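You operate a simulated robot arm through the tools that you are given. There is no shell and no other tool.

Carry out the task below with a simulated robot arm. There is one attempt and no reset: what you move stays moved.

Task
Wax the pale scuff off the grand's rim and shut the tin again.
Fine: beige pad, cream tin on the keybed; pad back in its place. What is to be rubbed or washed off counts as gone when no trace of it is left.

The check looks at the end state, three seconds after you hand in, the way a careful person would. Anything else that was tipped, shoved, dropped, spilled or broken makes it a failure.

Robot
A 7-joint arm with a two-finger gripper, fixed in place. Base frame: the origin is at the foot of the arm, x ahead of it, y to its left, z up; the work surface is at about z = 700. Readings come in mm, degrees, newtons and seconds.
With the tool pointing down near the work surface it reaches from about 100 to 740 mm from the base axis. Its first joint turns from -166.0 to 166.0 degrees. Payload 2.45 kg.
The tool frame sits at the grasp point between the pads (the TCP): z along the fingers, y along the line on which they close. The tips reach 27 mm beyond it. The gripper opens to 80 mm. The gripper's body begins 54 mm behind the TCP.
Orientation is that of the tool frame in the base frame, as [roll, pitch, yaw] about the fixed x, y, z axes, in that order (R = Rz(yaw) Ry(pitch) Rx(roll)). With the fingers straight down and closing along the base's y, the tool's x points along the base's -x, its y along +y and its z along -z.

Tools
- The arm moves only by the tool apply_moves. Its argument "rows" is a list of rows, each an object of numbers (a shift or turn left out is 0, a gripper value left out holds the last): "x", "y", "z": the shift along the base's x, y, z in mm; "ax", "ay", "az": the turn, a rotation vector about the base's x, y, z in rad; "claw": the finger opening in mm, from 0 to 80. In form: [{"x": .., "y": .., "z": .., "ax": .., "ay": .., "az": .., "claw": ..}, ...]. A call has 1 to 20 rows; each row is the pose to reach, as a shift and turn from the pose commanded when the call began. A row lasts 0.2 s, in which the tool goes at most 50 mm and 8.6 degrees; a call with a longer step from one row to the next is refused whole, and so is a gripper value outside its range. Where a pose cannot be reached the arm comes as near as it can. A force on the tool above 40 N (or 10 N above the force at the start of the call, whichever is more), or a blocked arm, ends the call early, and 0.2 s more pass. Each finger travels about 153 mm/s and halts on what it meets, pressing with about 39 N; the grip force reading is that of the motor and also rises with nothing between the fingers. The clock runs only during rows and for 0.2 s after the last one: add rows that repeat a pose to give the fingers time. It gives the time, the measured TCP pose, the force on the tool (base axes), the opening and the grip force at its end, in the units of the frame above (readings bear some noise), with the torque about the TCP (base axes, N m) and any sound that the robot's microphone picked up.
- Cameras (640 x 400 px; columns grow to the right, rows downward): "scene" is fixed at [220.2, -649.7, 1308.1]; the picture's right is [0.78, -0.62, 0.00], its down [-0.25, -0.31, -0.92] and it looks along [0.57, 0.72, -0.40] (base axes); focal length 309 px, centre (320, 200). "wrist" rides on the gripper at [63, 12, -79] in the tool frame; the picture's right is [-0.19, 0.98, 0.00], its down [-0.72, -0.14, -0.68] and it looks along [-0.67, -0.13, 0.73] (tool axes); focal length 226 px, centre (320, 200). There is no depth. A picture from a camera that has moved, and an enlarged one, comes with that camera's place and axes in the base frame and with its lens.
- grab_frame(camera): a new picture of that camera. The clock stands still meanwhile.
- raise_lower(by): slides the trunk up (or, below 0, down) by that many mm; the arm rides with it, the base frame stays. It gives what a move gives, with no picture.
- zoom(camera, box): a new picture of the part [left, top, right, bottom] of that camera's present view, enlarged. The clock stands still meanwhile.
- finish_job(): hands the job in; it is judged then, once.

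Places have to be worked out from the pictures, the camera data and where the tool is seen. Open the gripper and draw the arm clear of the work before you hand the job in, unless the task says otherwise.

The tools are called after "Request:" as name(argument=value, ...) on one line, values as JSON. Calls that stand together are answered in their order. apply_moves: Moves the arm, as the interface text tells. Its arguments: {"type":"object","properties":{"rows":{"type":"array","items":{"type":"object","properties":{"x":{"type":"number"},"y":{"type":"number"},"z":{"type":"number"},"ax":{"type":"number"},"ay":{"type":"number"},"az":{"type":"number"},"claw":{"type":"number"}}}}},"required":["rows"]} The other tools are called the same way: raise_lower (by) slides the trunk up or down; grab_frame (camera) takes a picture; zoom (camera, box) takes an enlarged picture of a part of a camera's view; finish_job () hands the job in.

At the start:

```text
t: 0.0
eef_pos: [570.8, -25.5, 1236.1]
ee_rot: [-180.0, -0.1, 180.0]
wrist_force: [0.1, 0.0, 0.4]
ft_torque: [0.0, 0.01, -0.02]
finger_gap: 80.0
grip_force: 0.1
trunk travel left (down, up): [-300.0, 240.0]
```

scene: 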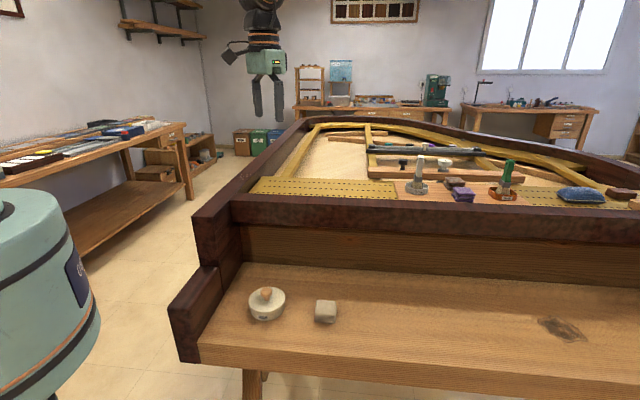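
wrist: 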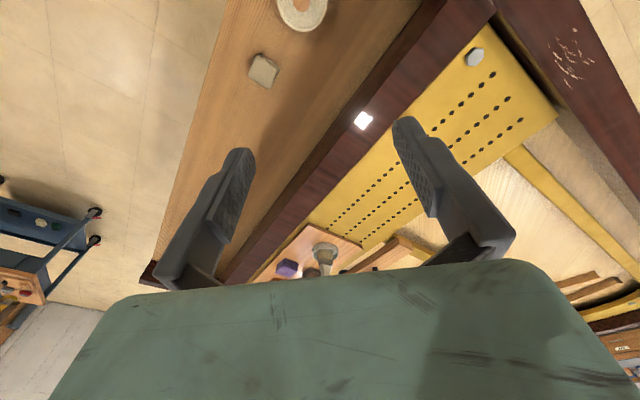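

The pictures show a cream tin with a lid and a beige pad on the keybed, and pale scratches on the left rim. I will zoom in for detail before moving.

Request:
zoom(camera="scene", box=[170, 240, 410, 390])

Request:
zoom(camera="wrist", box=[480, 0, 640, 100])

Request:
zoom(camera="wrist", box=[220, 0, 380, 100])

Request:
zoom(camera="scene", box=[200, 100, 420, 238])

Request:
zoom(camera="scene", box=[400, 130, 640, 280])

```text
2.67 times, centred on (290, 315) of scene
camera zoom: at [220.2, -649.7, 1308.1], right [0.78, -0.62, 0.0], down [-0.25, -0.31, -0.92], along [0.57, 0.72, -0.4], focal length 823 px, centre (400, -107)
```

zoom: 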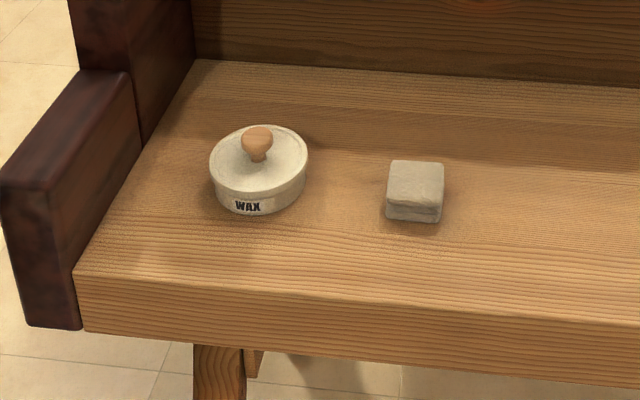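

```text
4.00 times, centred on (560, 50) of wrist
camera zoom: at [508.2, -13.0, 1314.7], right [0.19, 0.98, 0.0], down [0.72, -0.14, 0.68], along [0.67, -0.13, -0.73], focal length 904 px, centre (-640, 800)
```

zoom: 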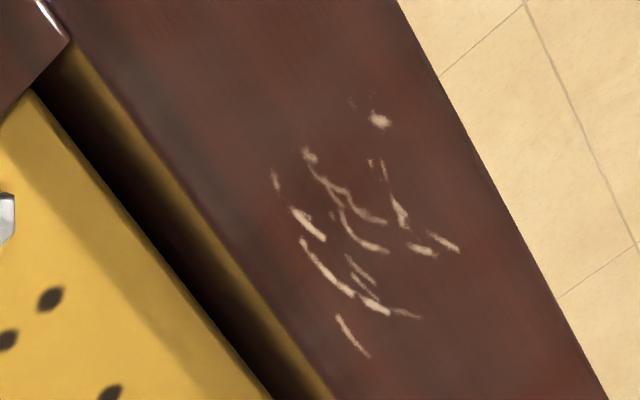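

```text
4.00 times, centred on (300, 50) of wrist
camera zoom: at [508.2, -13.0, 1314.7], right [0.19, 0.98, 0.0], down [0.72, -0.14, 0.68], along [0.67, -0.13, -0.73], focal length 904 px, centre (400, 800)
```

zoom: 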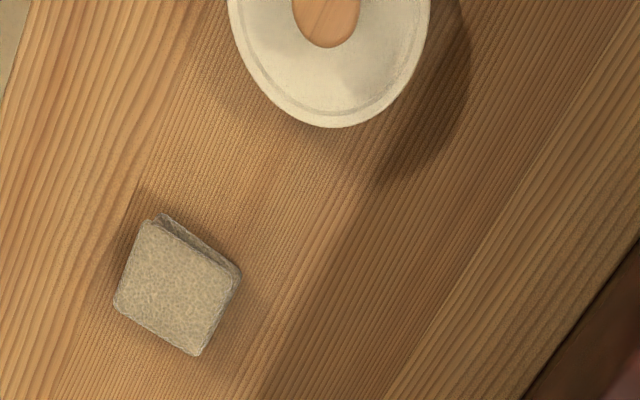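

```text
2.90 times, centred on (310, 169) of scene
camera zoom: at [220.2, -649.7, 1308.1], right [0.78, -0.62, 0.0], down [-0.25, -0.31, -0.92], along [0.57, 0.72, -0.4], focal length 895 px, centre (349, 290)
```

zoom: 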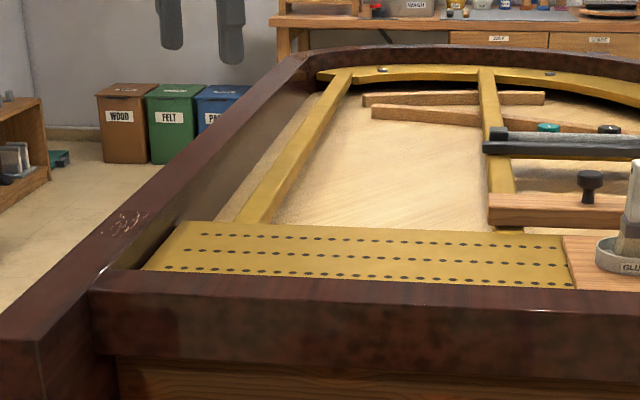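

```text
2.67 times, centred on (520, 205) of scene
camera zoom: at [220.2, -649.7, 1308.1], right [0.78, -0.62, 0.0], down [-0.25, -0.31, -0.92], along [0.57, 0.72, -0.4], focal length 823 px, centre (-213, 187)
```

zoom: 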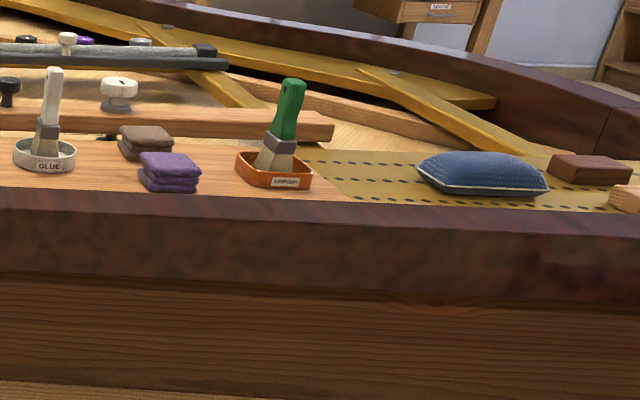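

Triangulating from both views: the tin is near (518,-50), the pad near (623,-164), both on the keybed at z≈700. The scuff is near (641,306) at z≈958 on the rim. I'll move back and down so the wrist camera gets a closer look at tin and pad.

Request:
apply_moves(rows=[{"x": -20, "y": -4, "z": -31}, {"x": -41, "y": -8, "z": -62}, {"x": -61, "y": -12, "z": -93}, {"x": -82, "y": -16, "z": -124}, {"x": -103, "y": -20, "z": -155}, {"x": -124, "y": -24, "z": -186}, {"x": -144, "y": -28, "z": -217}, {"x": -165, "y": -32, "z": -248}, {"x": -186, "y": -36, "z": -279}, {"x": -206, "y": -40, "z": -308}, {"x": -206, "y": -40, "z": -308}])

Request:
grab_frame(camera="wrist")

Request:
grab_frame(camera="scene")

```text
t: 2.4
eef_pos: [364.7, -65.1, 927.5]
ee_rot: [-180.0, -0.1, 180.0]
wrist_force: [-0.4, -0.6, -0.4]
ft_torque: [-0.01, 0.03, 0.01]
finger_gap: 80.1
grip_force: 0.0
trunk travel left (down, up): [-300.0, 240.0]
```

```text
taken
camera wrist: at [301.9, -53.0, 1006.8], right [0.19, 0.98, 0.0], down [0.72, -0.14, 0.68], along [0.67, -0.13, -0.73], focal length 226 px, centre (320, 200)
```

wrist: 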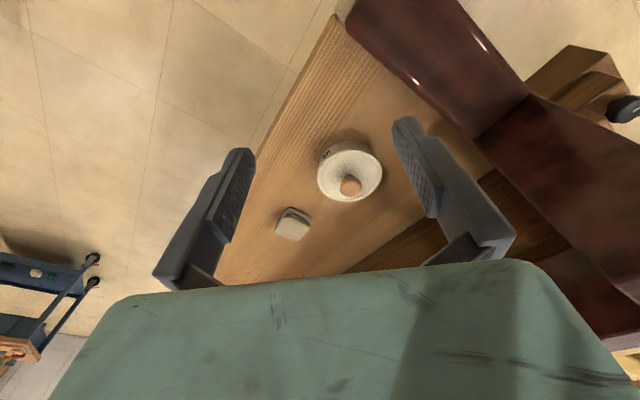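

```text
taken
```

scene: 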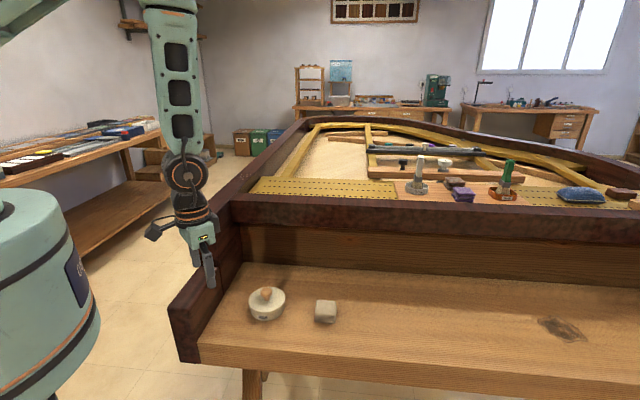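

The wrist view now shows both items closer. I'll zoom in for precise pixel positions.

Request:
zoom(camera="wrist", box=[250, 130, 410, 250])

Request:
zoom(camera="scene", box=[235, 275, 355, 335])

```text
3.33 times, centred on (330, 190) of wrist
camera zoom: at [301.9, -53.0, 1006.8], right [0.19, 0.98, 0.0], down [0.72, -0.14, 0.68], along [0.67, -0.13, -0.73], focal length 754 px, centre (287, 233)
```

zoom: 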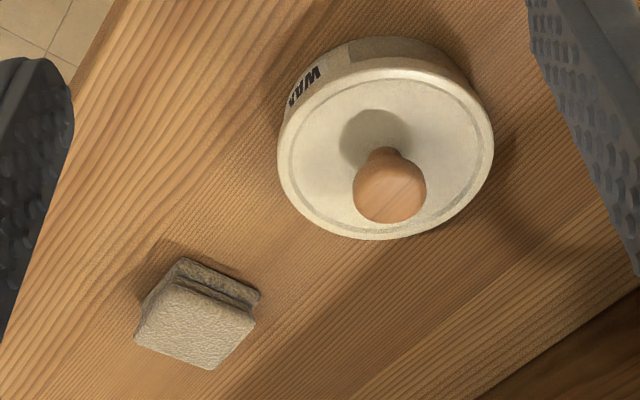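

```text
5.33 times, centred on (295, 305) of scene
camera zoom: at [220.2, -649.7, 1308.1], right [0.78, -0.62, 0.0], down [-0.25, -0.31, -0.92], along [0.57, 0.72, -0.4], focal length 1646 px, centre (453, -360)
```

zoom: 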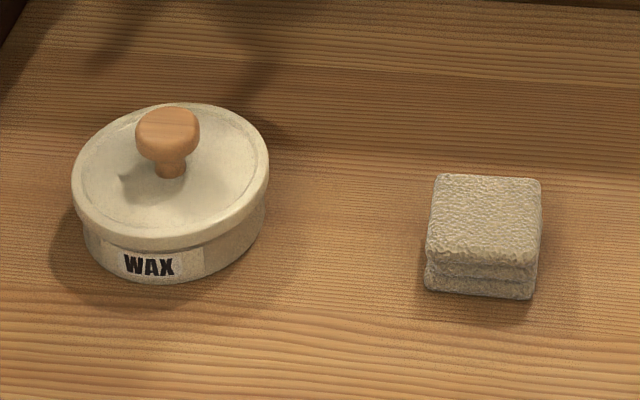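

Lid knob top is near (515,-48,757), lid top z≈730; pad centre (619,-170), top z≈729, its sides turned about 45°. I'll go above the knob with the tool turned 45° and look again.

Request:
apply_moves(rows=[{"x": 22, "y": 2, "z": -8, "az": 0.115}, {"x": 43, "y": 5, "z": -16, "az": 0.23}, {"x": 65, "y": 8, "z": -25, "az": 0.345}, {"x": 87, "y": 10, "z": -35, "az": 0.46}, {"x": 108, "y": 12, "z": -45, "az": 0.575}, {"x": 130, "y": 15, "z": -55, "az": 0.69}, {"x": 150.3, "y": 17, "z": -67.5, "az": 0.785}, {"x": 150.3, "y": 17, "z": -67.5, "az": 0.785}])

Request:
grab_frame(camera="wrist")

Request:
grab_frame(camera="scene")

```text
t: 4.2
eef_pos: [514.3, -48.2, 859.7]
ee_rot: [-180.0, 0.0, -134.8]
wrist_force: [0.4, 0.5, 0.1]
ft_torque: [0.02, 0.0, -0.01]
finger_gap: 79.9
grip_force: 0.0
trunk travel left (down, up): [-300.0, 240.0]
```

```text
taken
camera wrist: at [462.7, -84.8, 939.2], right [-0.56, 0.83, 0.0], down [0.61, 0.41, 0.68], along [0.57, 0.38, -0.73], focal length 226 px, centre (320, 200)
```

wrist: 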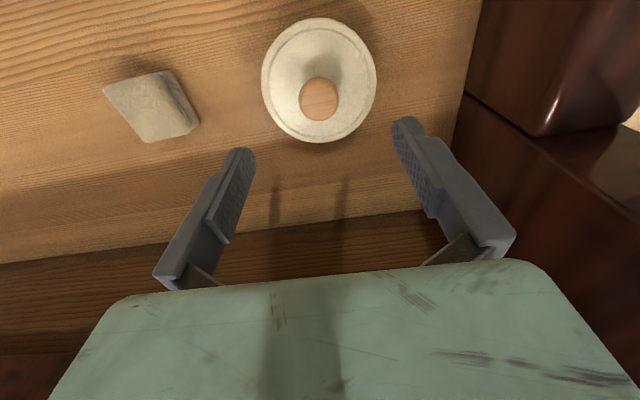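

```text
taken
```

scene: 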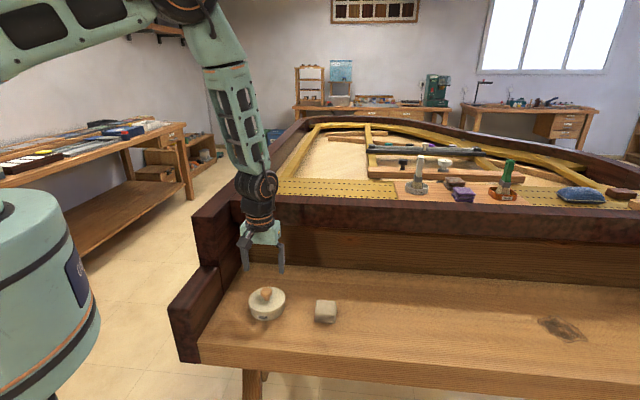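

The tool is above the knob. I'll zoom in for precise knob, lid and pad positions from this near-vertical view.

Request:
zoom(camera="wrist", box=[90, 10, 400, 160])

```text
2.06 times, centred on (245, 85) of wrist
camera zoom: at [462.7, -84.8, 939.2], right [-0.56, 0.83, 0.0], down [0.61, 0.41, 0.68], along [0.57, 0.38, -0.73], focal length 467 px, centre (475, 437)
```

zoom: 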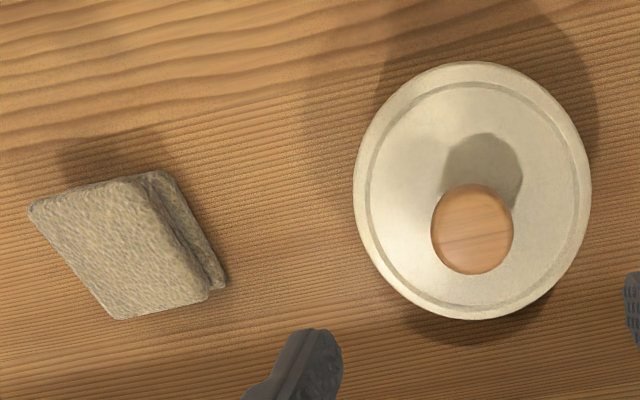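

The knob centre works out to about (517,-50). I'll descend over it with the fingers open, stopping with the tips just above the lid.

Request:
apply_moves(rows=[{"x": 2.5, "y": -1.5, "z": -20}, {"x": 2.5, "y": -1.5, "z": -45}, {"x": 2.5, "y": -1.5, "z": -65}, {"x": 2.5, "y": -1.5, "z": -80}, {"x": 2.5, "y": -1.5, "z": -88}, {"x": 2.5, "y": -1.5, "z": -94}, {"x": 2.5, "y": -1.5, "z": -94}])

Request:
grab_frame(camera="wrist")

Request:
zoom(camera="scene", box=[210, 240, 370, 340])

```text
t: 5.5
eef_pos: [518.5, -49.8, 773.8]
ee_rot: [-179.8, 0.1, -135.0]
wrist_force: [-11.0, 0.8, 28.1]
ft_torque: [0.26, 0.71, -0.06]
finger_gap: 78.4
grip_force: 0.1
trunk travel left (down, up): [-300.0, 240.0]
stopped in row 6: the force on the tool passed its limit at 50 N (the readings are from after the stop); the commanded pose is now the measured one
```

```text
taken
camera wrist: at [464.1, -86.0, 852.1], right [-0.56, 0.83, 0.0], down [0.61, 0.41, 0.68], along [0.57, 0.38, -0.73], focal length 226 px, centre (320, 200)
```

wrist: 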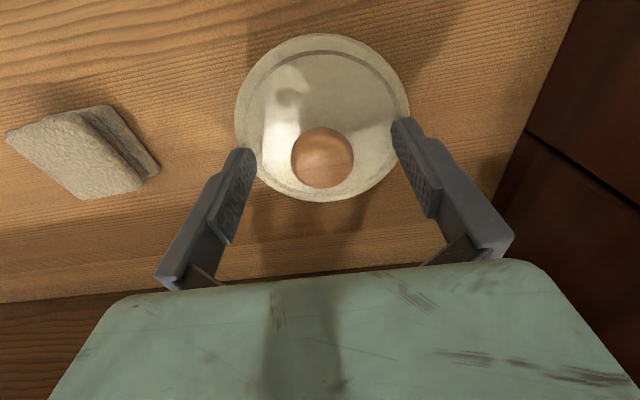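

```text
4.00 times, centred on (290, 290) of scene
camera zoom: at [220.2, -649.7, 1308.1], right [0.78, -0.62, 0.0], down [-0.25, -0.31, -0.92], along [0.57, 0.72, -0.4], focal length 1234 px, centre (440, -160)
```

zoom: 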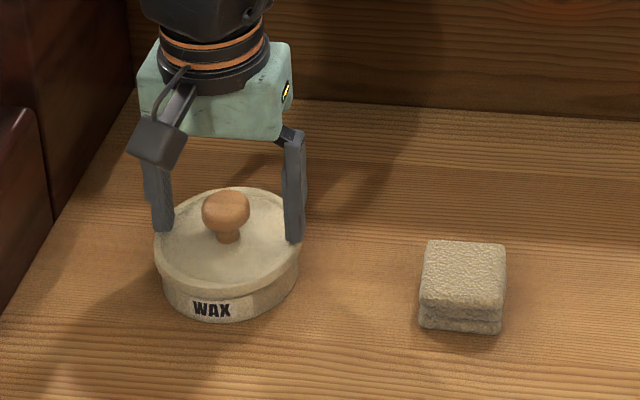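

The call stopped on contact at TCP z≈774: the tips are on the lid, so it lies higher relative to the fingertips than I had estimated. I'll lift 4 mm to free it and check the knob's position between the fingers.

Request:
apply_moves(rows=[{"z": 4}, {"z": 5}, {"z": 5}])

Request:
zoom(camera="wrist", box=[220, 20, 420, 220])

Request:
zoom(camera="scene", box=[227, 255, 307, 325])

```text
t: 6.3
eef_pos: [519.7, -49.4, 775.7]
ee_rot: [-180.0, 0.2, -135.0]
wrist_force: [0.5, 0.3, -0.3]
ft_torque: [0.02, 0.01, 0.01]
finger_gap: 80.0
grip_force: 0.1
trunk travel left (down, up): [-300.0, 240.0]
```

```text
2.00 times, centred on (320, 120) of wrist
camera zoom: at [466.1, -86.2, 854.8], right [-0.56, 0.83, 0.0], down [0.61, 0.41, 0.68], along [0.57, 0.38, -0.73], focal length 452 px, centre (320, 360)
```

zoom: 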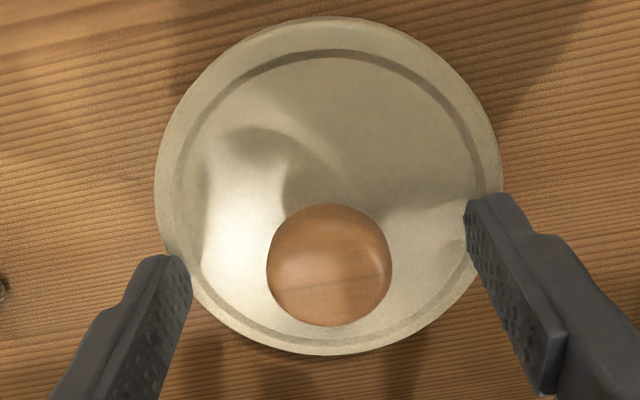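

```text
5.71 times, centred on (267, 290) of scene
camera zoom: at [220.2, -649.7, 1308.1], right [0.78, -0.62, 0.0], down [-0.25, -0.31, -0.92], along [0.57, 0.72, -0.4], focal length 1764 px, centre (623, -314)
```

zoom: 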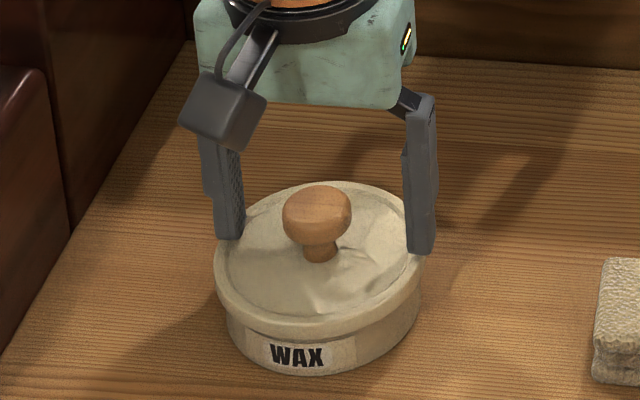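

The fingers straddle the knob centrally, tips just above the lid. I'll close partway to verify alignment before gripping.

Request:
apply_moves(rows=[{"z": 1, "claw": 60}, {"z": 1, "claw": 46}, {"z": 1, "claw": 46}])

Request:
zoom(camera="wrist", box=[220, 20, 420, 220])

Request:
zoom(camera="scene", box=[227, 255, 307, 325])

```text
t: 7.2
eef_pos: [519.3, -49.2, 776.0]
ee_rot: [-179.9, 0.1, -135.0]
wrist_force: [-0.2, -1.2, -0.2]
ft_torque: [0.02, 0.02, 0.0]
finger_gap: 46.0
grip_force: 0.2
trunk travel left (down, up): [-300.0, 240.0]
```

```text
2.00 times, centred on (320, 120) of wrist
camera zoom: at [466.0, -86.2, 855.9], right [-0.56, 0.83, 0.0], down [0.61, 0.41, 0.68], along [0.57, 0.38, -0.73], focal length 452 px, centre (320, 360)
```

zoom: 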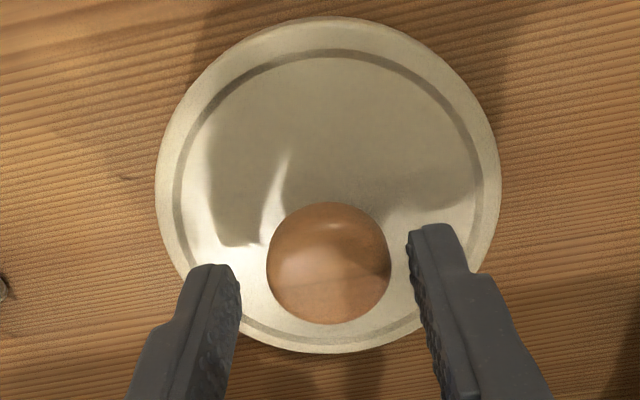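

```text
5.71 times, centred on (267, 290) of scene
camera zoom: at [220.2, -649.7, 1308.1], right [0.78, -0.62, 0.0], down [-0.25, -0.31, -0.92], along [0.57, 0.72, -0.4], focal length 1764 px, centre (623, -314)
```

zoom: 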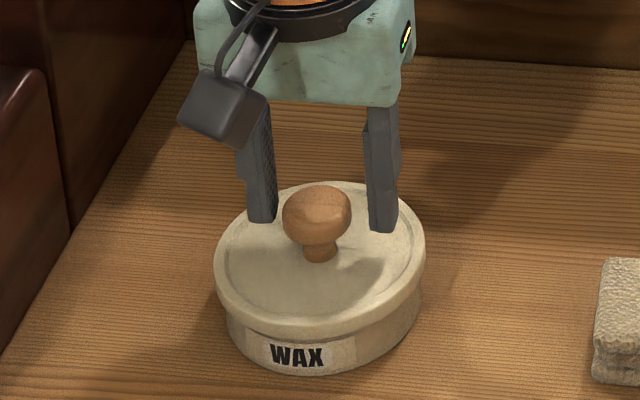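

With the fingers partly closed the tips sit about 14 mm above the lid, well centred on the knob. When wide open they hang lower. I'll go down 10 mm at this opening and then close on the knob.

Request:
apply_moves(rows=[{"z": -4, "claw": 46}, {"z": -8, "claw": 46}, {"z": -10, "claw": 46}, {"z": -10, "claw": 46}])

Request:
zoom(camera="scene", box=[227, 255, 307, 325])

```text
t: 8.2
eef_pos: [519.8, -49.6, 766.6]
ee_rot: [-179.9, 0.1, -135.0]
wrist_force: [-0.5, 0.0, -0.6]
ft_torque: [-0.02, 0.01, -0.02]
finger_gap: 45.8
grip_force: 0.1
trunk travel left (down, up): [-300.0, 240.0]
```

```text
5.71 times, centred on (267, 290) of scene
camera zoom: at [220.2, -649.7, 1308.1], right [0.78, -0.62, 0.0], down [-0.25, -0.31, -0.92], along [0.57, 0.72, -0.4], focal length 1764 px, centre (623, -314)
```

zoom: 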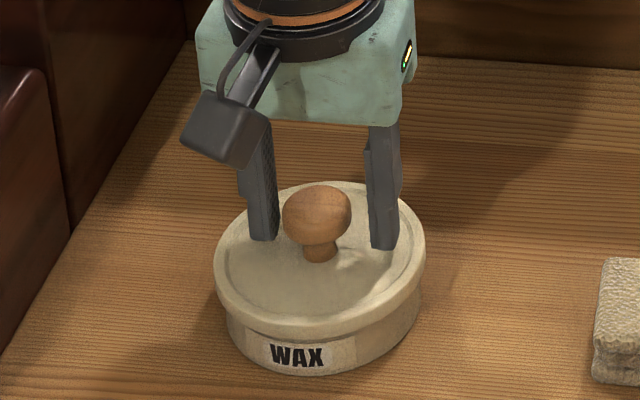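

The tips are just above the lid and the knob sits about 2 mm toward the left finger. I'll nudge for that and close on the knob.

Request:
apply_moves(rows=[{"x": -1.4, "y": 1.4, "claw": 46}, {"x": -1.4, "y": 1.4, "claw": 38}, {"x": -1.4, "y": 1.4, "claw": 20}, {"x": -1.4, "y": 1.4, "claw": 20}, {"x": -1.4, "y": 1.4, "claw": 20}])

Request:
zoom(camera="scene", box=[227, 255, 307, 325])

```text
t: 9.3
eef_pos: [518.4, -48.8, 766.3]
ee_rot: [-179.9, 0.1, -135.1]
wrist_force: [-0.3, -0.4, 0.1]
ft_torque: [-0.03, -0.03, -0.02]
finger_gap: 28.7
grip_force: 38.8
trunk travel left (down, up): [-300.0, 240.0]
heard: snap
```

```text
5.71 times, centred on (267, 290) of scene
camera zoom: at [220.2, -649.7, 1308.1], right [0.78, -0.62, 0.0], down [-0.25, -0.31, -0.92], along [0.57, 0.72, -0.4], focal length 1764 px, centre (623, -314)
```

zoom: 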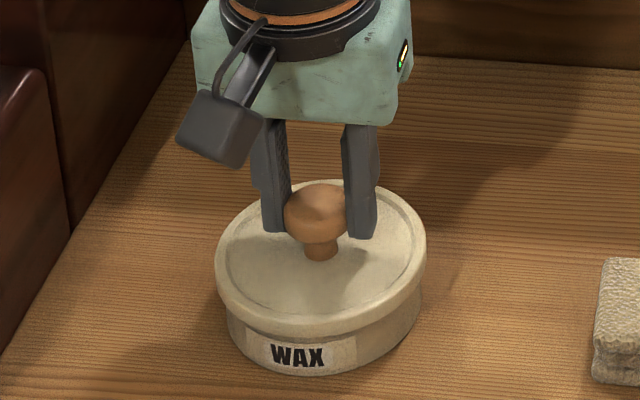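

Gripped at 28.7 mm with full force; a snap was heard on closing. I'll lift gently and check whether the lid comes alone.

Request:
apply_moves(rows=[{"z": 3}, {"z": 6}, {"z": 10}, {"z": 15}, {"z": 25}, {"z": 25}])

Request:
zoom(camera="scene", box=[217, 245, 317, 325])

```text
t: 10.8
eef_pos: [518.2, -48.3, 791.1]
ee_rot: [-179.8, 0.0, -134.9]
wrist_force: [0.0, -1.0, -0.9]
ft_torque: [-0.02, 0.01, 0.0]
finger_gap: 28.8
grip_force: 39.2
trunk travel left (down, up): [-300.0, 240.0]
```

```text
5.00 times, centred on (267, 285) of scene
camera zoom: at [220.2, -649.7, 1308.1], right [0.78, -0.62, 0.0], down [-0.25, -0.31, -0.92], along [0.57, 0.72, -0.4], focal length 1543 px, centre (585, -225)
```

zoom: 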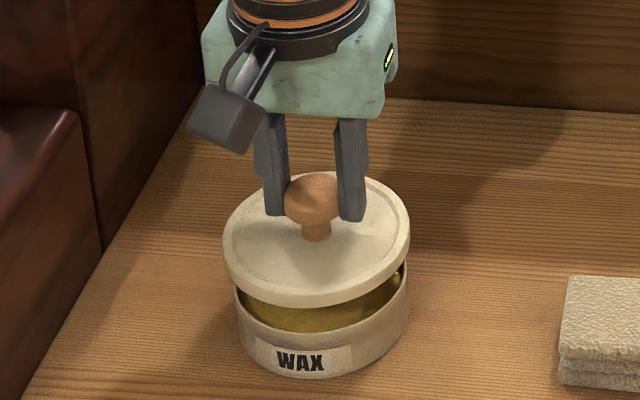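

The lid is off, leaving the tin in place with golden wax inside. I'll lift higher and carry the lid over to free keybed right of the pad, near (655,-270).

Request:
apply_moves(rows=[{"z": 30}, {"z": 60}, {"x": 17, "y": -28, "z": 60}, {"x": 36, "y": -58, "z": 60}, {"x": 57, "y": -92, "z": 60}, {"x": 78, "y": -126, "z": 60}, {"x": 99, "y": -160, "z": 60}, {"x": 118, "y": -192, "z": 60}, {"x": 137, "y": -222, "z": 60}, {"x": 137, "y": -222, "z": 60}])

Request:
grab_frame(camera="scene")

Request:
grab_frame(camera="wrist")

```text
t: 12.9
eef_pos: [654.5, -270.3, 850.5]
ee_rot: [-179.9, 0.1, -135.1]
wrist_force: [0.0, 0.2, 0.1]
ft_torque: [0.03, 0.0, -0.01]
finger_gap: 28.9
grip_force: 38.9
trunk travel left (down, up): [-300.0, 240.0]
```

```text
taken
```

scene: 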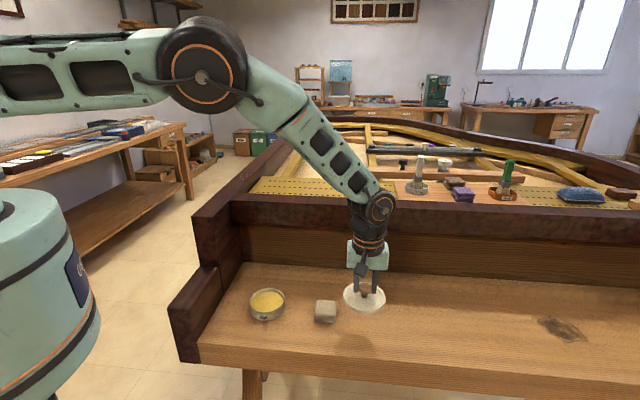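

```text
taken
camera wrist: at [601.0, -306.3, 931.0], right [-0.56, 0.83, 0.0], down [0.61, 0.41, 0.68], along [0.57, 0.38, -0.73], focal length 226 px, centre (320, 200)
```

wrist: 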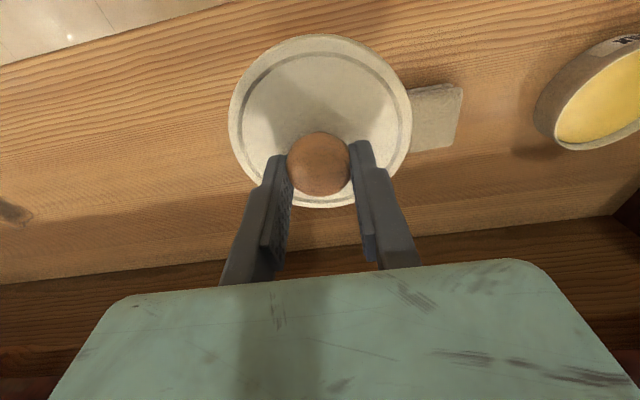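

The lid hangs above free board at the set-down spot. I'll lower it most of the way, then by small steps until contact.

Request:
apply_moves(rows=[{"z": -30}, {"z": -60}, {"z": -80}, {"z": -86}, {"z": -88}, {"z": -90}, {"z": -90}])

Request:
zoom(camera="scene", box=[280, 250, 440, 350])

```text
t: 14.6
eef_pos: [654.4, -271.1, 762.1]
ee_rot: [-179.9, 0.1, -135.0]
wrist_force: [0.0, 0.0, -0.2]
ft_torque: [-0.01, 0.02, 0.01]
finger_gap: 28.7
grip_force: 39.3
trunk travel left (down, up): [-300.0, 240.0]
```

```text
4.00 times, centred on (360, 300) of scene
camera zoom: at [220.2, -649.7, 1308.1], right [0.78, -0.62, 0.0], down [-0.25, -0.31, -0.92], along [0.57, 0.72, -0.4], focal length 1234 px, centre (160, -200)
```

zoom: 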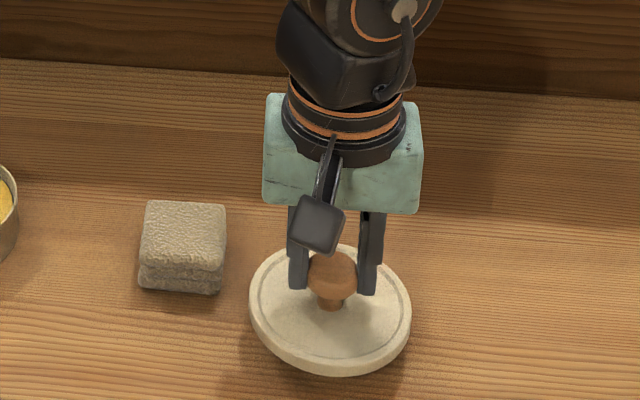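

No contact yet at z=762. I'll step down in 2 mm increments.

Request:
apply_moves(rows=[{"z": -2}, {"z": -4}, {"z": -6}, {"z": -8}, {"z": -8}])

```text
t: 15.8
eef_pos: [654.4, -270.0, 753.8]
ee_rot: [-180.0, 0.1, -134.9]
wrist_force: [1.0, -0.2, -0.2]
ft_torque: [-0.06, 0.0, -0.01]
finger_gap: 28.8
grip_force: 38.9
trunk travel left (down, up): [-300.0, 240.0]
```

Still no force at 753.8; continuing down in small steps.

Request:
apply_moves(rows=[{"z": -1.5}, {"z": -3}, {"z": -4.5}, {"z": -6}, {"z": -6}])

Request:
zoom(camera="scene", box=[280, 250, 440, 350])

```text
t: 16.9
eef_pos: [655.5, -270.2, 747.6]
ee_rot: [-179.9, 0.0, -134.9]
wrist_force: [-0.1, -1.3, 0.0]
ft_torque: [0.01, 0.0, 0.0]
finger_gap: 28.8
grip_force: 39.1
trunk travel left (down, up): [-300.0, 240.0]
```

```text
4.00 times, centred on (360, 300) of scene
camera zoom: at [220.2, -649.7, 1308.1], right [0.78, -0.62, 0.0], down [-0.25, -0.31, -0.92], along [0.57, 0.72, -0.4], focal length 1234 px, centre (160, -200)
```

zoom: 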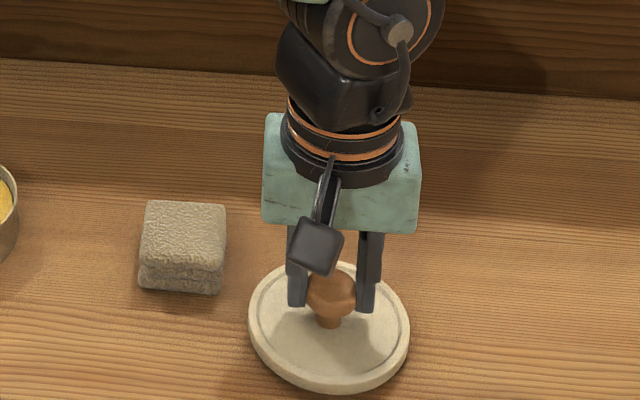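

The lid still hovers slightly. Another few millimetres, stepwise.

Request:
apply_moves(rows=[{"z": -1.5}, {"z": -3}, {"z": -4.5}, {"z": -4.5}])

Request:
zoom(camera="scene", box=[300, 280, 420, 355])

```text
t: 17.9
eef_pos: [655.7, -269.4, 742.7]
ee_rot: [-179.9, 0.2, -135.1]
wrist_force: [0.0, 0.5, -0.6]
ft_torque: [0.03, 0.01, 0.03]
finger_gap: 28.6
grip_force: 38.9
trunk travel left (down, up): [-300.0, 240.0]
```

```text
5.33 times, centred on (360, 318) of scene
camera zoom: at [220.2, -649.7, 1308.1], right [0.78, -0.62, 0.0], down [-0.25, -0.31, -0.92], along [0.57, 0.72, -0.4], focal length 1646 px, centre (107, -427)
```

zoom: 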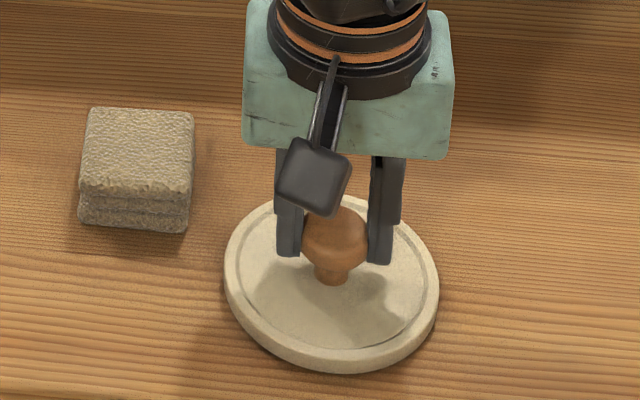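

Nearly down. Continuing by 1 mm steps.

Request:
apply_moves(rows=[{"z": -1}, {"z": -2}, {"z": -3}, {"z": -4}, {"z": -4}])

Request:
zoom(camera="scene", box=[300, 280, 420, 355])

```text
t: 19.1
eef_pos: [654.3, -270.9, 740.3]
ee_rot: [-179.8, 0.0, -135.0]
wrist_force: [-2.2, 3.9, 10.7]
ft_torque: [-0.26, -0.24, -0.02]
finger_gap: 28.5
grip_force: 38.7
trunk travel left (down, up): [-300.0, 240.0]
```

```text
5.33 times, centred on (360, 318) of scene
camera zoom: at [220.2, -649.7, 1308.1], right [0.78, -0.62, 0.0], down [-0.25, -0.31, -0.92], along [0.57, 0.72, -0.4], focal length 1646 px, centre (107, -427)
```

zoom: 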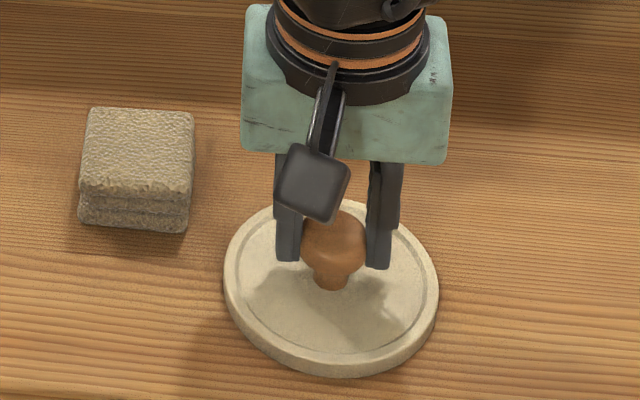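

The lid is down (10.7 N at z=740.3). I'll ease the pressure, open to 46 mm, and rise straight up.

Request:
apply_moves(rows=[{"z": 1.5}, {"z": 1.5, "claw": 34}, {"z": 1.5, "claw": 46}, {"z": 1.5, "claw": 46}, {"z": 10, "claw": 46}, {"z": 30, "claw": 46}, {"z": 60, "claw": 46}, {"z": 60, "claw": 46}])

Request:
grab_frame(camera="scene")

Request:
grab_frame(camera="wrist")

```text
t: 20.9
eef_pos: [655.6, -269.2, 799.1]
ee_rot: [-179.9, 0.1, -135.1]
wrist_force: [-0.6, 0.1, 0.0]
ft_torque: [0.01, 0.0, -0.02]
finger_gap: 45.9
grip_force: 0.0
trunk travel left (down, up): [-300.0, 240.0]
```

```text
taken
```

scene: 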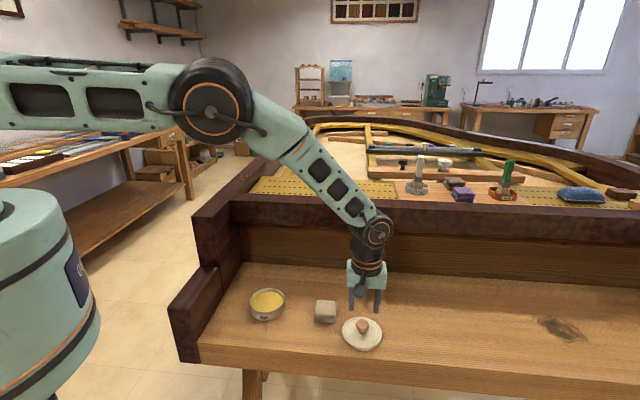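

```text
taken
camera wrist: at [602.0, -305.8, 879.0], right [-0.56, 0.83, 0.0], down [0.61, 0.41, 0.68], along [0.57, 0.38, -0.73], focal length 226 px, centre (320, 200)
```

wrist: 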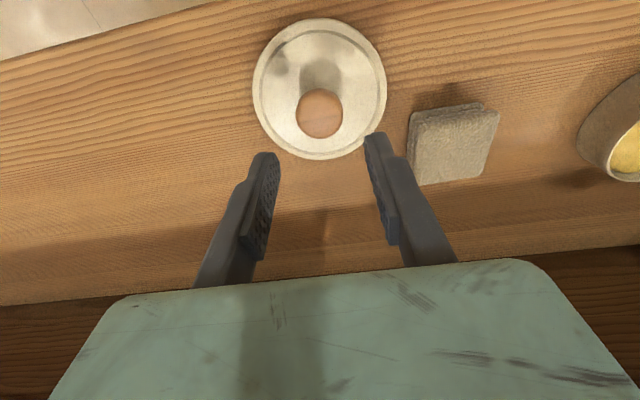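

The lid stands on the board. Now I'll move over the pad, around (619,-170), at a safe height to measure its pose.

Request:
apply_moves(rows=[{"z": 30, "claw": 60}, {"x": -12, "y": 30, "z": 45, "claw": 80}, {"x": -24, "y": 65, "z": 50, "claw": 80}, {"x": -36.5, "y": 99, "z": 50, "claw": 80}, {"x": -36.5, "y": 99, "z": 50, "claw": 80}])

Request:
grab_frame(camera="wrist")

Request:
zoom(camera="wrist", box=[240, 30, 400, 130])

Request:
zoom(camera="scene", box=[240, 270, 400, 370])

```text
t: 22.1
eef_pos: [620.1, -170.5, 850.5]
ee_rot: [-179.9, 0.2, -134.9]
wrist_force: [-0.5, 0.0, 0.0]
ft_torque: [-0.01, 0.01, 0.01]
finger_gap: 80.0
grip_force: 0.1
trunk travel left (down, up): [-300.0, 240.0]
```

```text
taken
camera wrist: at [565.1, -207.3, 927.9], right [-0.56, 0.83, 0.0], down [0.61, 0.41, 0.68], along [0.57, 0.38, -0.73], focal length 226 px, centre (320, 200)
```

wrist: 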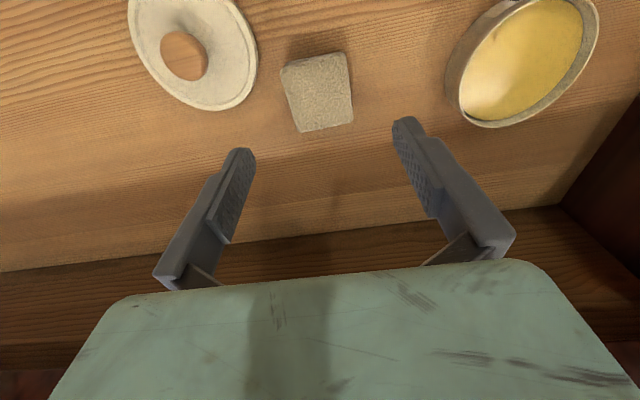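

```text
4.00 times, centred on (320, 80) of wrist
camera zoom: at [565.1, -207.3, 927.9], right [-0.56, 0.83, 0.0], down [0.61, 0.41, 0.68], along [0.57, 0.38, -0.73], focal length 904 px, centre (320, 680)
```

zoom: 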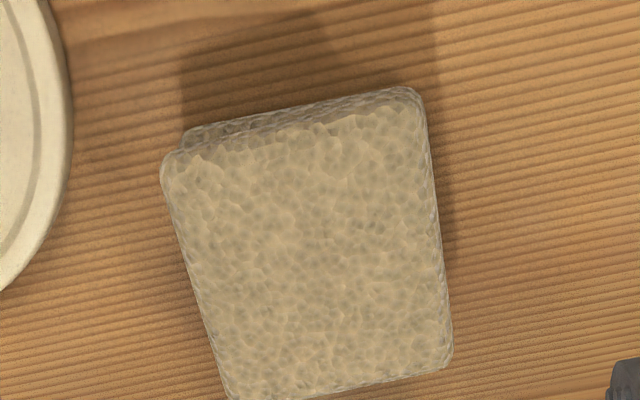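

```text
4.00 times, centred on (320, 320) of scene
camera zoom: at [220.2, -649.7, 1308.1], right [0.78, -0.62, 0.0], down [-0.25, -0.31, -0.92], along [0.57, 0.72, -0.4], focal length 1234 px, centre (320, -280)
```

zoom: 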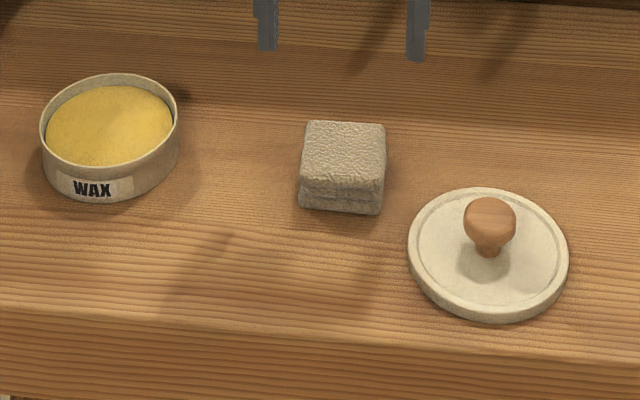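

The pad is about 51 mm square, centred at (620.5,-170.5), turned 45°, matching the tool. I'll descend with the gap at 66 mm to keep the tips off the board.

Request:
apply_moves(rows=[{"z": -30, "claw": 66}, {"z": -60, "claw": 66}, {"z": -80, "claw": 66}, {"z": -95, "claw": 66}, {"z": -103, "claw": 66}, {"z": -103, "claw": 66}])

Request:
zoom(camera="scene", box=[280, 265, 380, 328])

Request:
grab_frame(camera="wrist")

```text
t: 23.6
eef_pos: [618.5, -171.2, 745.9]
ee_rot: [-179.9, 0.0, -135.0]
wrist_force: [-0.7, -0.3, -0.1]
ft_torque: [0.02, 0.01, 0.0]
finger_gap: 66.1
grip_force: 0.0
trunk travel left (down, up): [-300.0, 240.0]
```

```text
6.35 times, centred on (330, 296) of scene
camera zoom: at [220.2, -649.7, 1308.1], right [0.78, -0.62, 0.0], down [-0.25, -0.31, -0.92], along [0.57, 0.72, -0.4], focal length 1960 px, centre (256, -413)
```

zoom: 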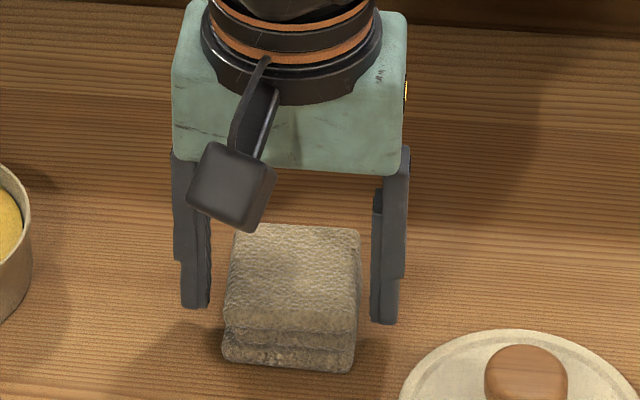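

```text
taken
camera wrist: at [565.1, -207.8, 825.3], right [-0.56, 0.83, 0.0], down [0.61, 0.41, 0.68], along [0.57, 0.38, -0.73], focal length 226 px, centre (320, 200)
```

wrist: 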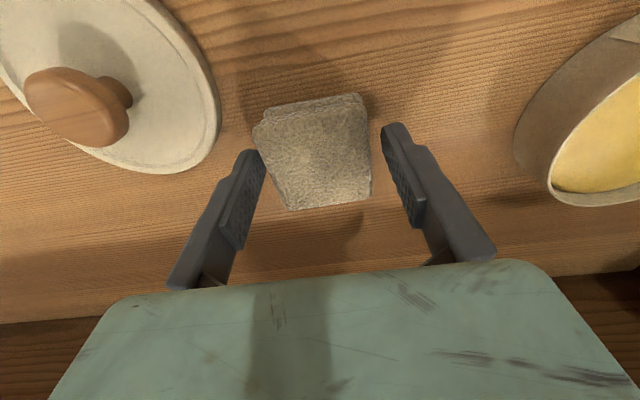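

The pad sits centred between the fingers. I'll go down 6 mm more and close on it.

Request:
apply_moves(rows=[{"z": -3, "claw": 66}, {"z": -6, "claw": 66}, {"z": -6, "claw": 66}])

Request:
zoom(camera="scene", box=[280, 265, 380, 328])

```text
t: 24.4
eef_pos: [618.2, -171.4, 740.1]
ee_rot: [-179.9, 0.1, -134.9]
wrist_force: [0.7, -0.3, -1.2]
ft_torque: [-0.02, -0.04, 0.02]
finger_gap: 66.2
grip_force: 0.0
trunk travel left (down, up): [-300.0, 240.0]
```

```text
6.35 times, centred on (330, 296) of scene
camera zoom: at [220.2, -649.7, 1308.1], right [0.78, -0.62, 0.0], down [-0.25, -0.31, -0.92], along [0.57, 0.72, -0.4], focal length 1960 px, centre (256, -413)
```

zoom: 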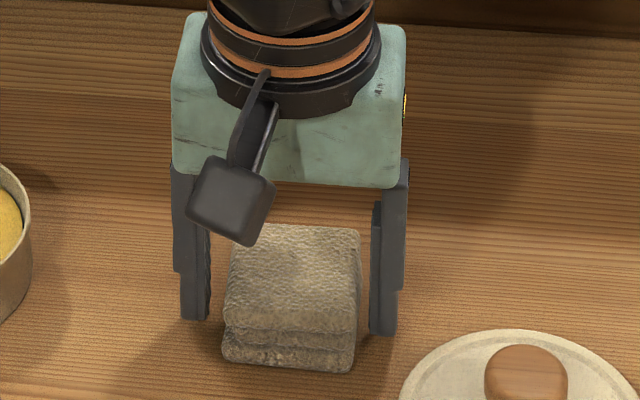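

Tips look close to the board but no contact force yet. I'll lower a further 3 mm with care, then close on the pad.

Request:
apply_moves(rows=[{"z": -1.5, "claw": 66}, {"z": -3, "claw": 66}, {"z": -3, "claw": 66}])

```text
t: 25.1
eef_pos: [617.6, -172.1, 736.7]
ee_rot: [-179.9, 0.1, -135.0]
wrist_force: [0.1, 0.2, -0.3]
ft_torque: [0.0, 0.0, 0.03]
finger_gap: 65.8
grip_force: 0.0
trunk travel left (down, up): [-300.0, 240.0]
```

Clear of the board at 736.7. Now closing on the pad.

Request:
apply_moves(rows=[{"claw": 56}, {"claw": 44}, {"claw": 44}, {"claw": 44}])

Request:
zoom(camera="scene", box=[280, 265, 380, 328])

Request:
grab_frame(camera="wrist")

```text
t: 26.1
eef_pos: [619.2, -172.0, 737.5]
ee_rot: [-179.9, 0.1, -135.0]
wrist_force: [0.4, 0.9, 0.0]
ft_torque: [-0.03, -0.02, 0.01]
finger_gap: 52.5
grip_force: 39.0
trunk travel left (down, up): [-300.0, 240.0]
```

```text
6.35 times, centred on (330, 296) of scene
camera zoom: at [220.2, -649.7, 1308.1], right [0.78, -0.62, 0.0], down [-0.25, -0.31, -0.92], along [0.57, 0.72, -0.4], focal length 1960 px, centre (256, -413)
```

zoom: 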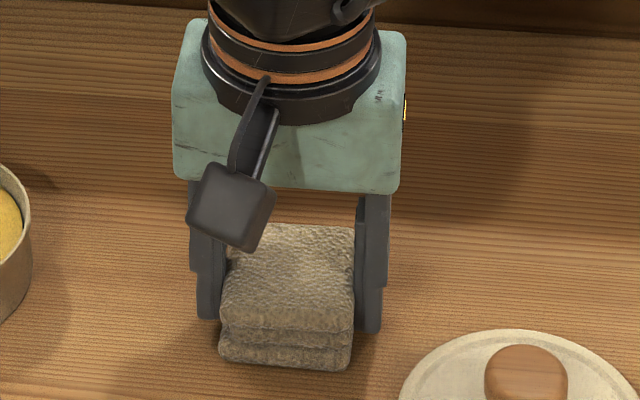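

```text
taken
camera wrist: at [565.0, -207.8, 816.2], right [-0.56, 0.83, 0.0], down [0.61, 0.41, 0.68], along [0.57, 0.38, -0.73], focal length 226 px, centre (320, 200)
```

wrist: 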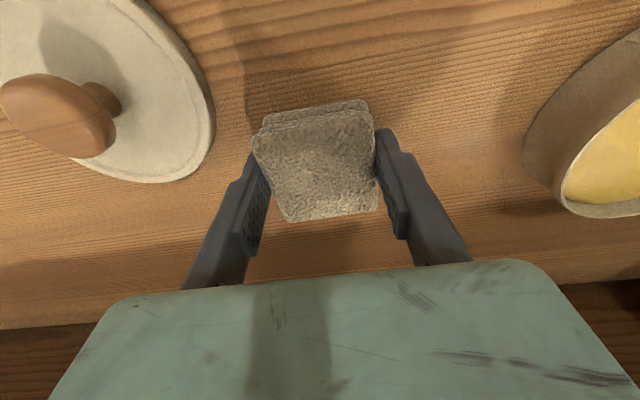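

Pad gripped at 52.5 mm. I'll lift it straight up and check the hold.

Request:
apply_moves(rows=[{"z": 5}, {"z": 15}, {"z": 40}, {"z": 75}, {"z": 100}, {"z": 100}])

Request:
zoom(camera="scene", box=[240, 215, 400, 335])

```text
t: 27.6
eef_pos: [619.9, -171.8, 836.6]
ee_rot: [-179.9, 0.1, -135.0]
wrist_force: [0.4, 0.7, -0.5]
ft_torque: [0.0, 0.0, -0.01]
finger_gap: 53.0
grip_force: 38.5
trunk travel left (down, up): [-300.0, 240.0]
```

```text
3.33 times, centred on (320, 275) of scene
camera zoom: at [220.2, -649.7, 1308.1], right [0.78, -0.62, 0.0], down [-0.25, -0.31, -0.92], along [0.57, 0.72, -0.4], focal length 1029 px, centre (320, -50)
```

zoom: 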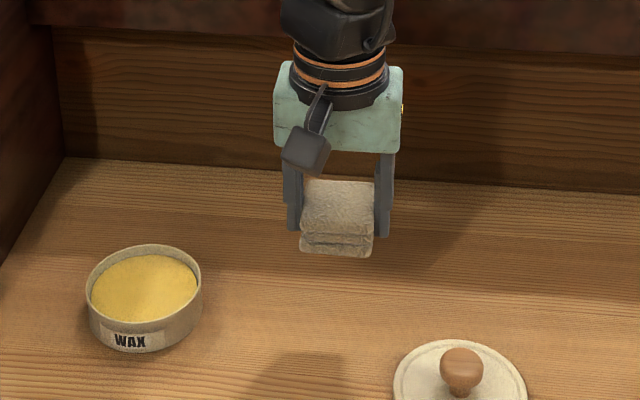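

The pad is held level. Moving it over the tin centre at (518,-49).

Request:
apply_moves(rows=[{"x": -20, "y": 25}, {"x": -45, "y": 55}, {"x": -70, "y": 85}, {"x": -90, "y": 110}, {"x": -101, "y": 122.5}, {"x": -101, "y": 122.5, "z": -20}, {"x": -101, "y": 122.5, "z": -40}, {"x": -101, "y": 122.5, "z": -48}, {"x": -101, "y": 122.5, "z": -48}])

Request:
zoom(camera="scene", box=[217, 245, 317, 325])

Request:
grab_frame(camera="wrist")

```text
t: 29.6
eef_pos: [517.6, -48.8, 788.6]
ee_rot: [-180.0, 0.1, -135.0]
wrist_force: [1.8, 0.4, -0.7]
ft_torque: [0.01, 0.01, 0.01]
finger_gap: 52.6
grip_force: 38.7
trunk travel left (down, up): [-300.0, 240.0]
```

```text
5.00 times, centred on (267, 285) of scene
camera zoom: at [220.2, -649.7, 1308.1], right [0.78, -0.62, 0.0], down [-0.25, -0.31, -0.92], along [0.57, 0.72, -0.4], focal length 1543 px, centre (585, -225)
```

zoom: 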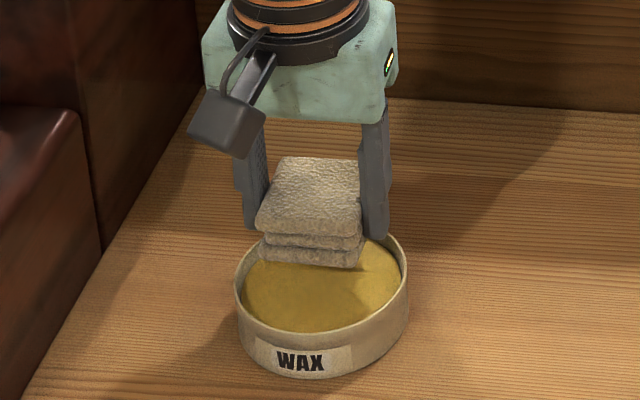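

```text
taken
camera wrist: at [464.0, -85.0, 868.1], right [-0.56, 0.83, 0.0], down [0.61, 0.41, 0.68], along [0.57, 0.38, -0.73], focal length 226 px, centre (320, 200)
```

wrist: 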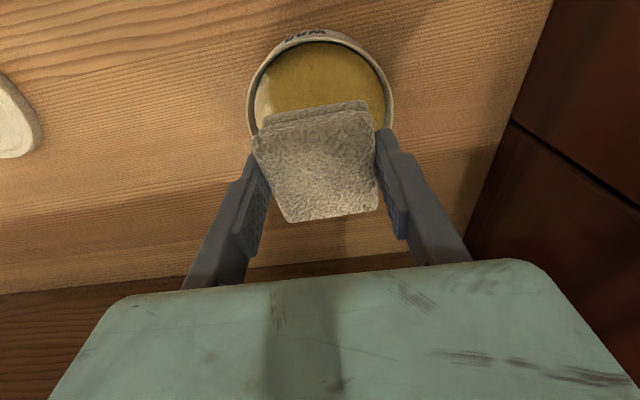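

The pad is centred over the tin within about 3 mm. I'll lower it toward the wax in steps, watching for force.

Request:
apply_moves(rows=[{"x": 1, "y": -1, "z": -8}, {"x": 1, "y": -1, "z": -14}, {"x": 1, "y": -1, "z": -18}, {"x": 1, "y": -1, "z": -20}, {"x": 1, "y": -1, "z": -20}])

Request:
zoom(camera="scene", box=[217, 245, 317, 325])

```text
t: 30.8
eef_pos: [518.5, -50.6, 770.6]
ee_rot: [-179.9, 0.1, -135.1]
wrist_force: [-0.1, 1.0, -0.1]
ft_torque: [-0.03, 0.01, 0.01]
finger_gap: 52.9
grip_force: 38.9
trunk travel left (down, up): [-300.0, 240.0]
```

```text
5.00 times, centred on (267, 285) of scene
camera zoom: at [220.2, -649.7, 1308.1], right [0.78, -0.62, 0.0], down [-0.25, -0.31, -0.92], along [0.57, 0.72, -0.4], focal length 1543 px, centre (585, -225)
```

zoom: 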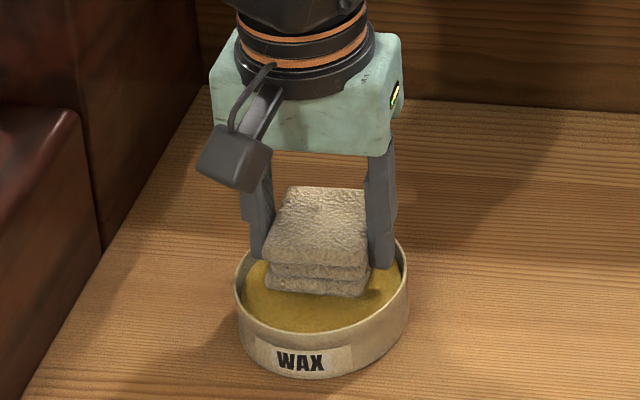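

Close to the wax with the pad inside the rim. Continuing in small steps.

Request:
apply_moves(rows=[{"z": -1.5}, {"z": -3}, {"z": -4.5}, {"z": -6}, {"z": -6}])

Request:
zoom(camera="scene", box=[217, 245, 317, 325])

```text
t: 31.8
eef_pos: [521.2, -50.6, 766.4]
ee_rot: [-179.6, 0.2, -134.9]
wrist_force: [-5.5, 0.8, 23.4]
ft_torque: [0.1, -0.77, 0.03]
finger_gap: 52.7
grip_force: 39.0
trunk travel left (down, up): [-300.0, 240.0]
stopped in row 5: the force on the tool passed its limit at 41 N (the readings are from after the stop); the commanded pose is now the measured one
```

```text
5.00 times, centred on (267, 285) of scene
camera zoom: at [220.2, -649.7, 1308.1], right [0.78, -0.62, 0.0], down [-0.25, -0.31, -0.92], along [0.57, 0.72, -0.4], focal length 1543 px, centre (585, -225)
```

zoom: 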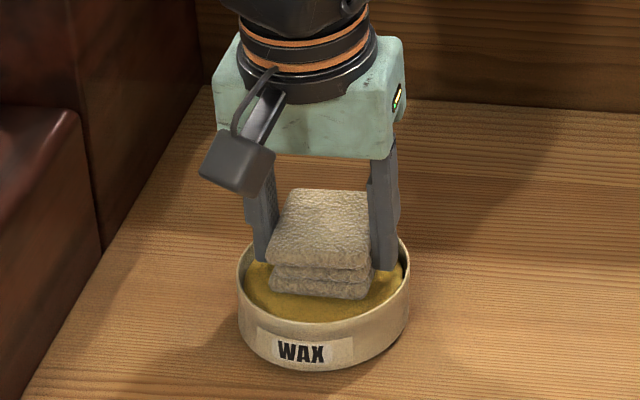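

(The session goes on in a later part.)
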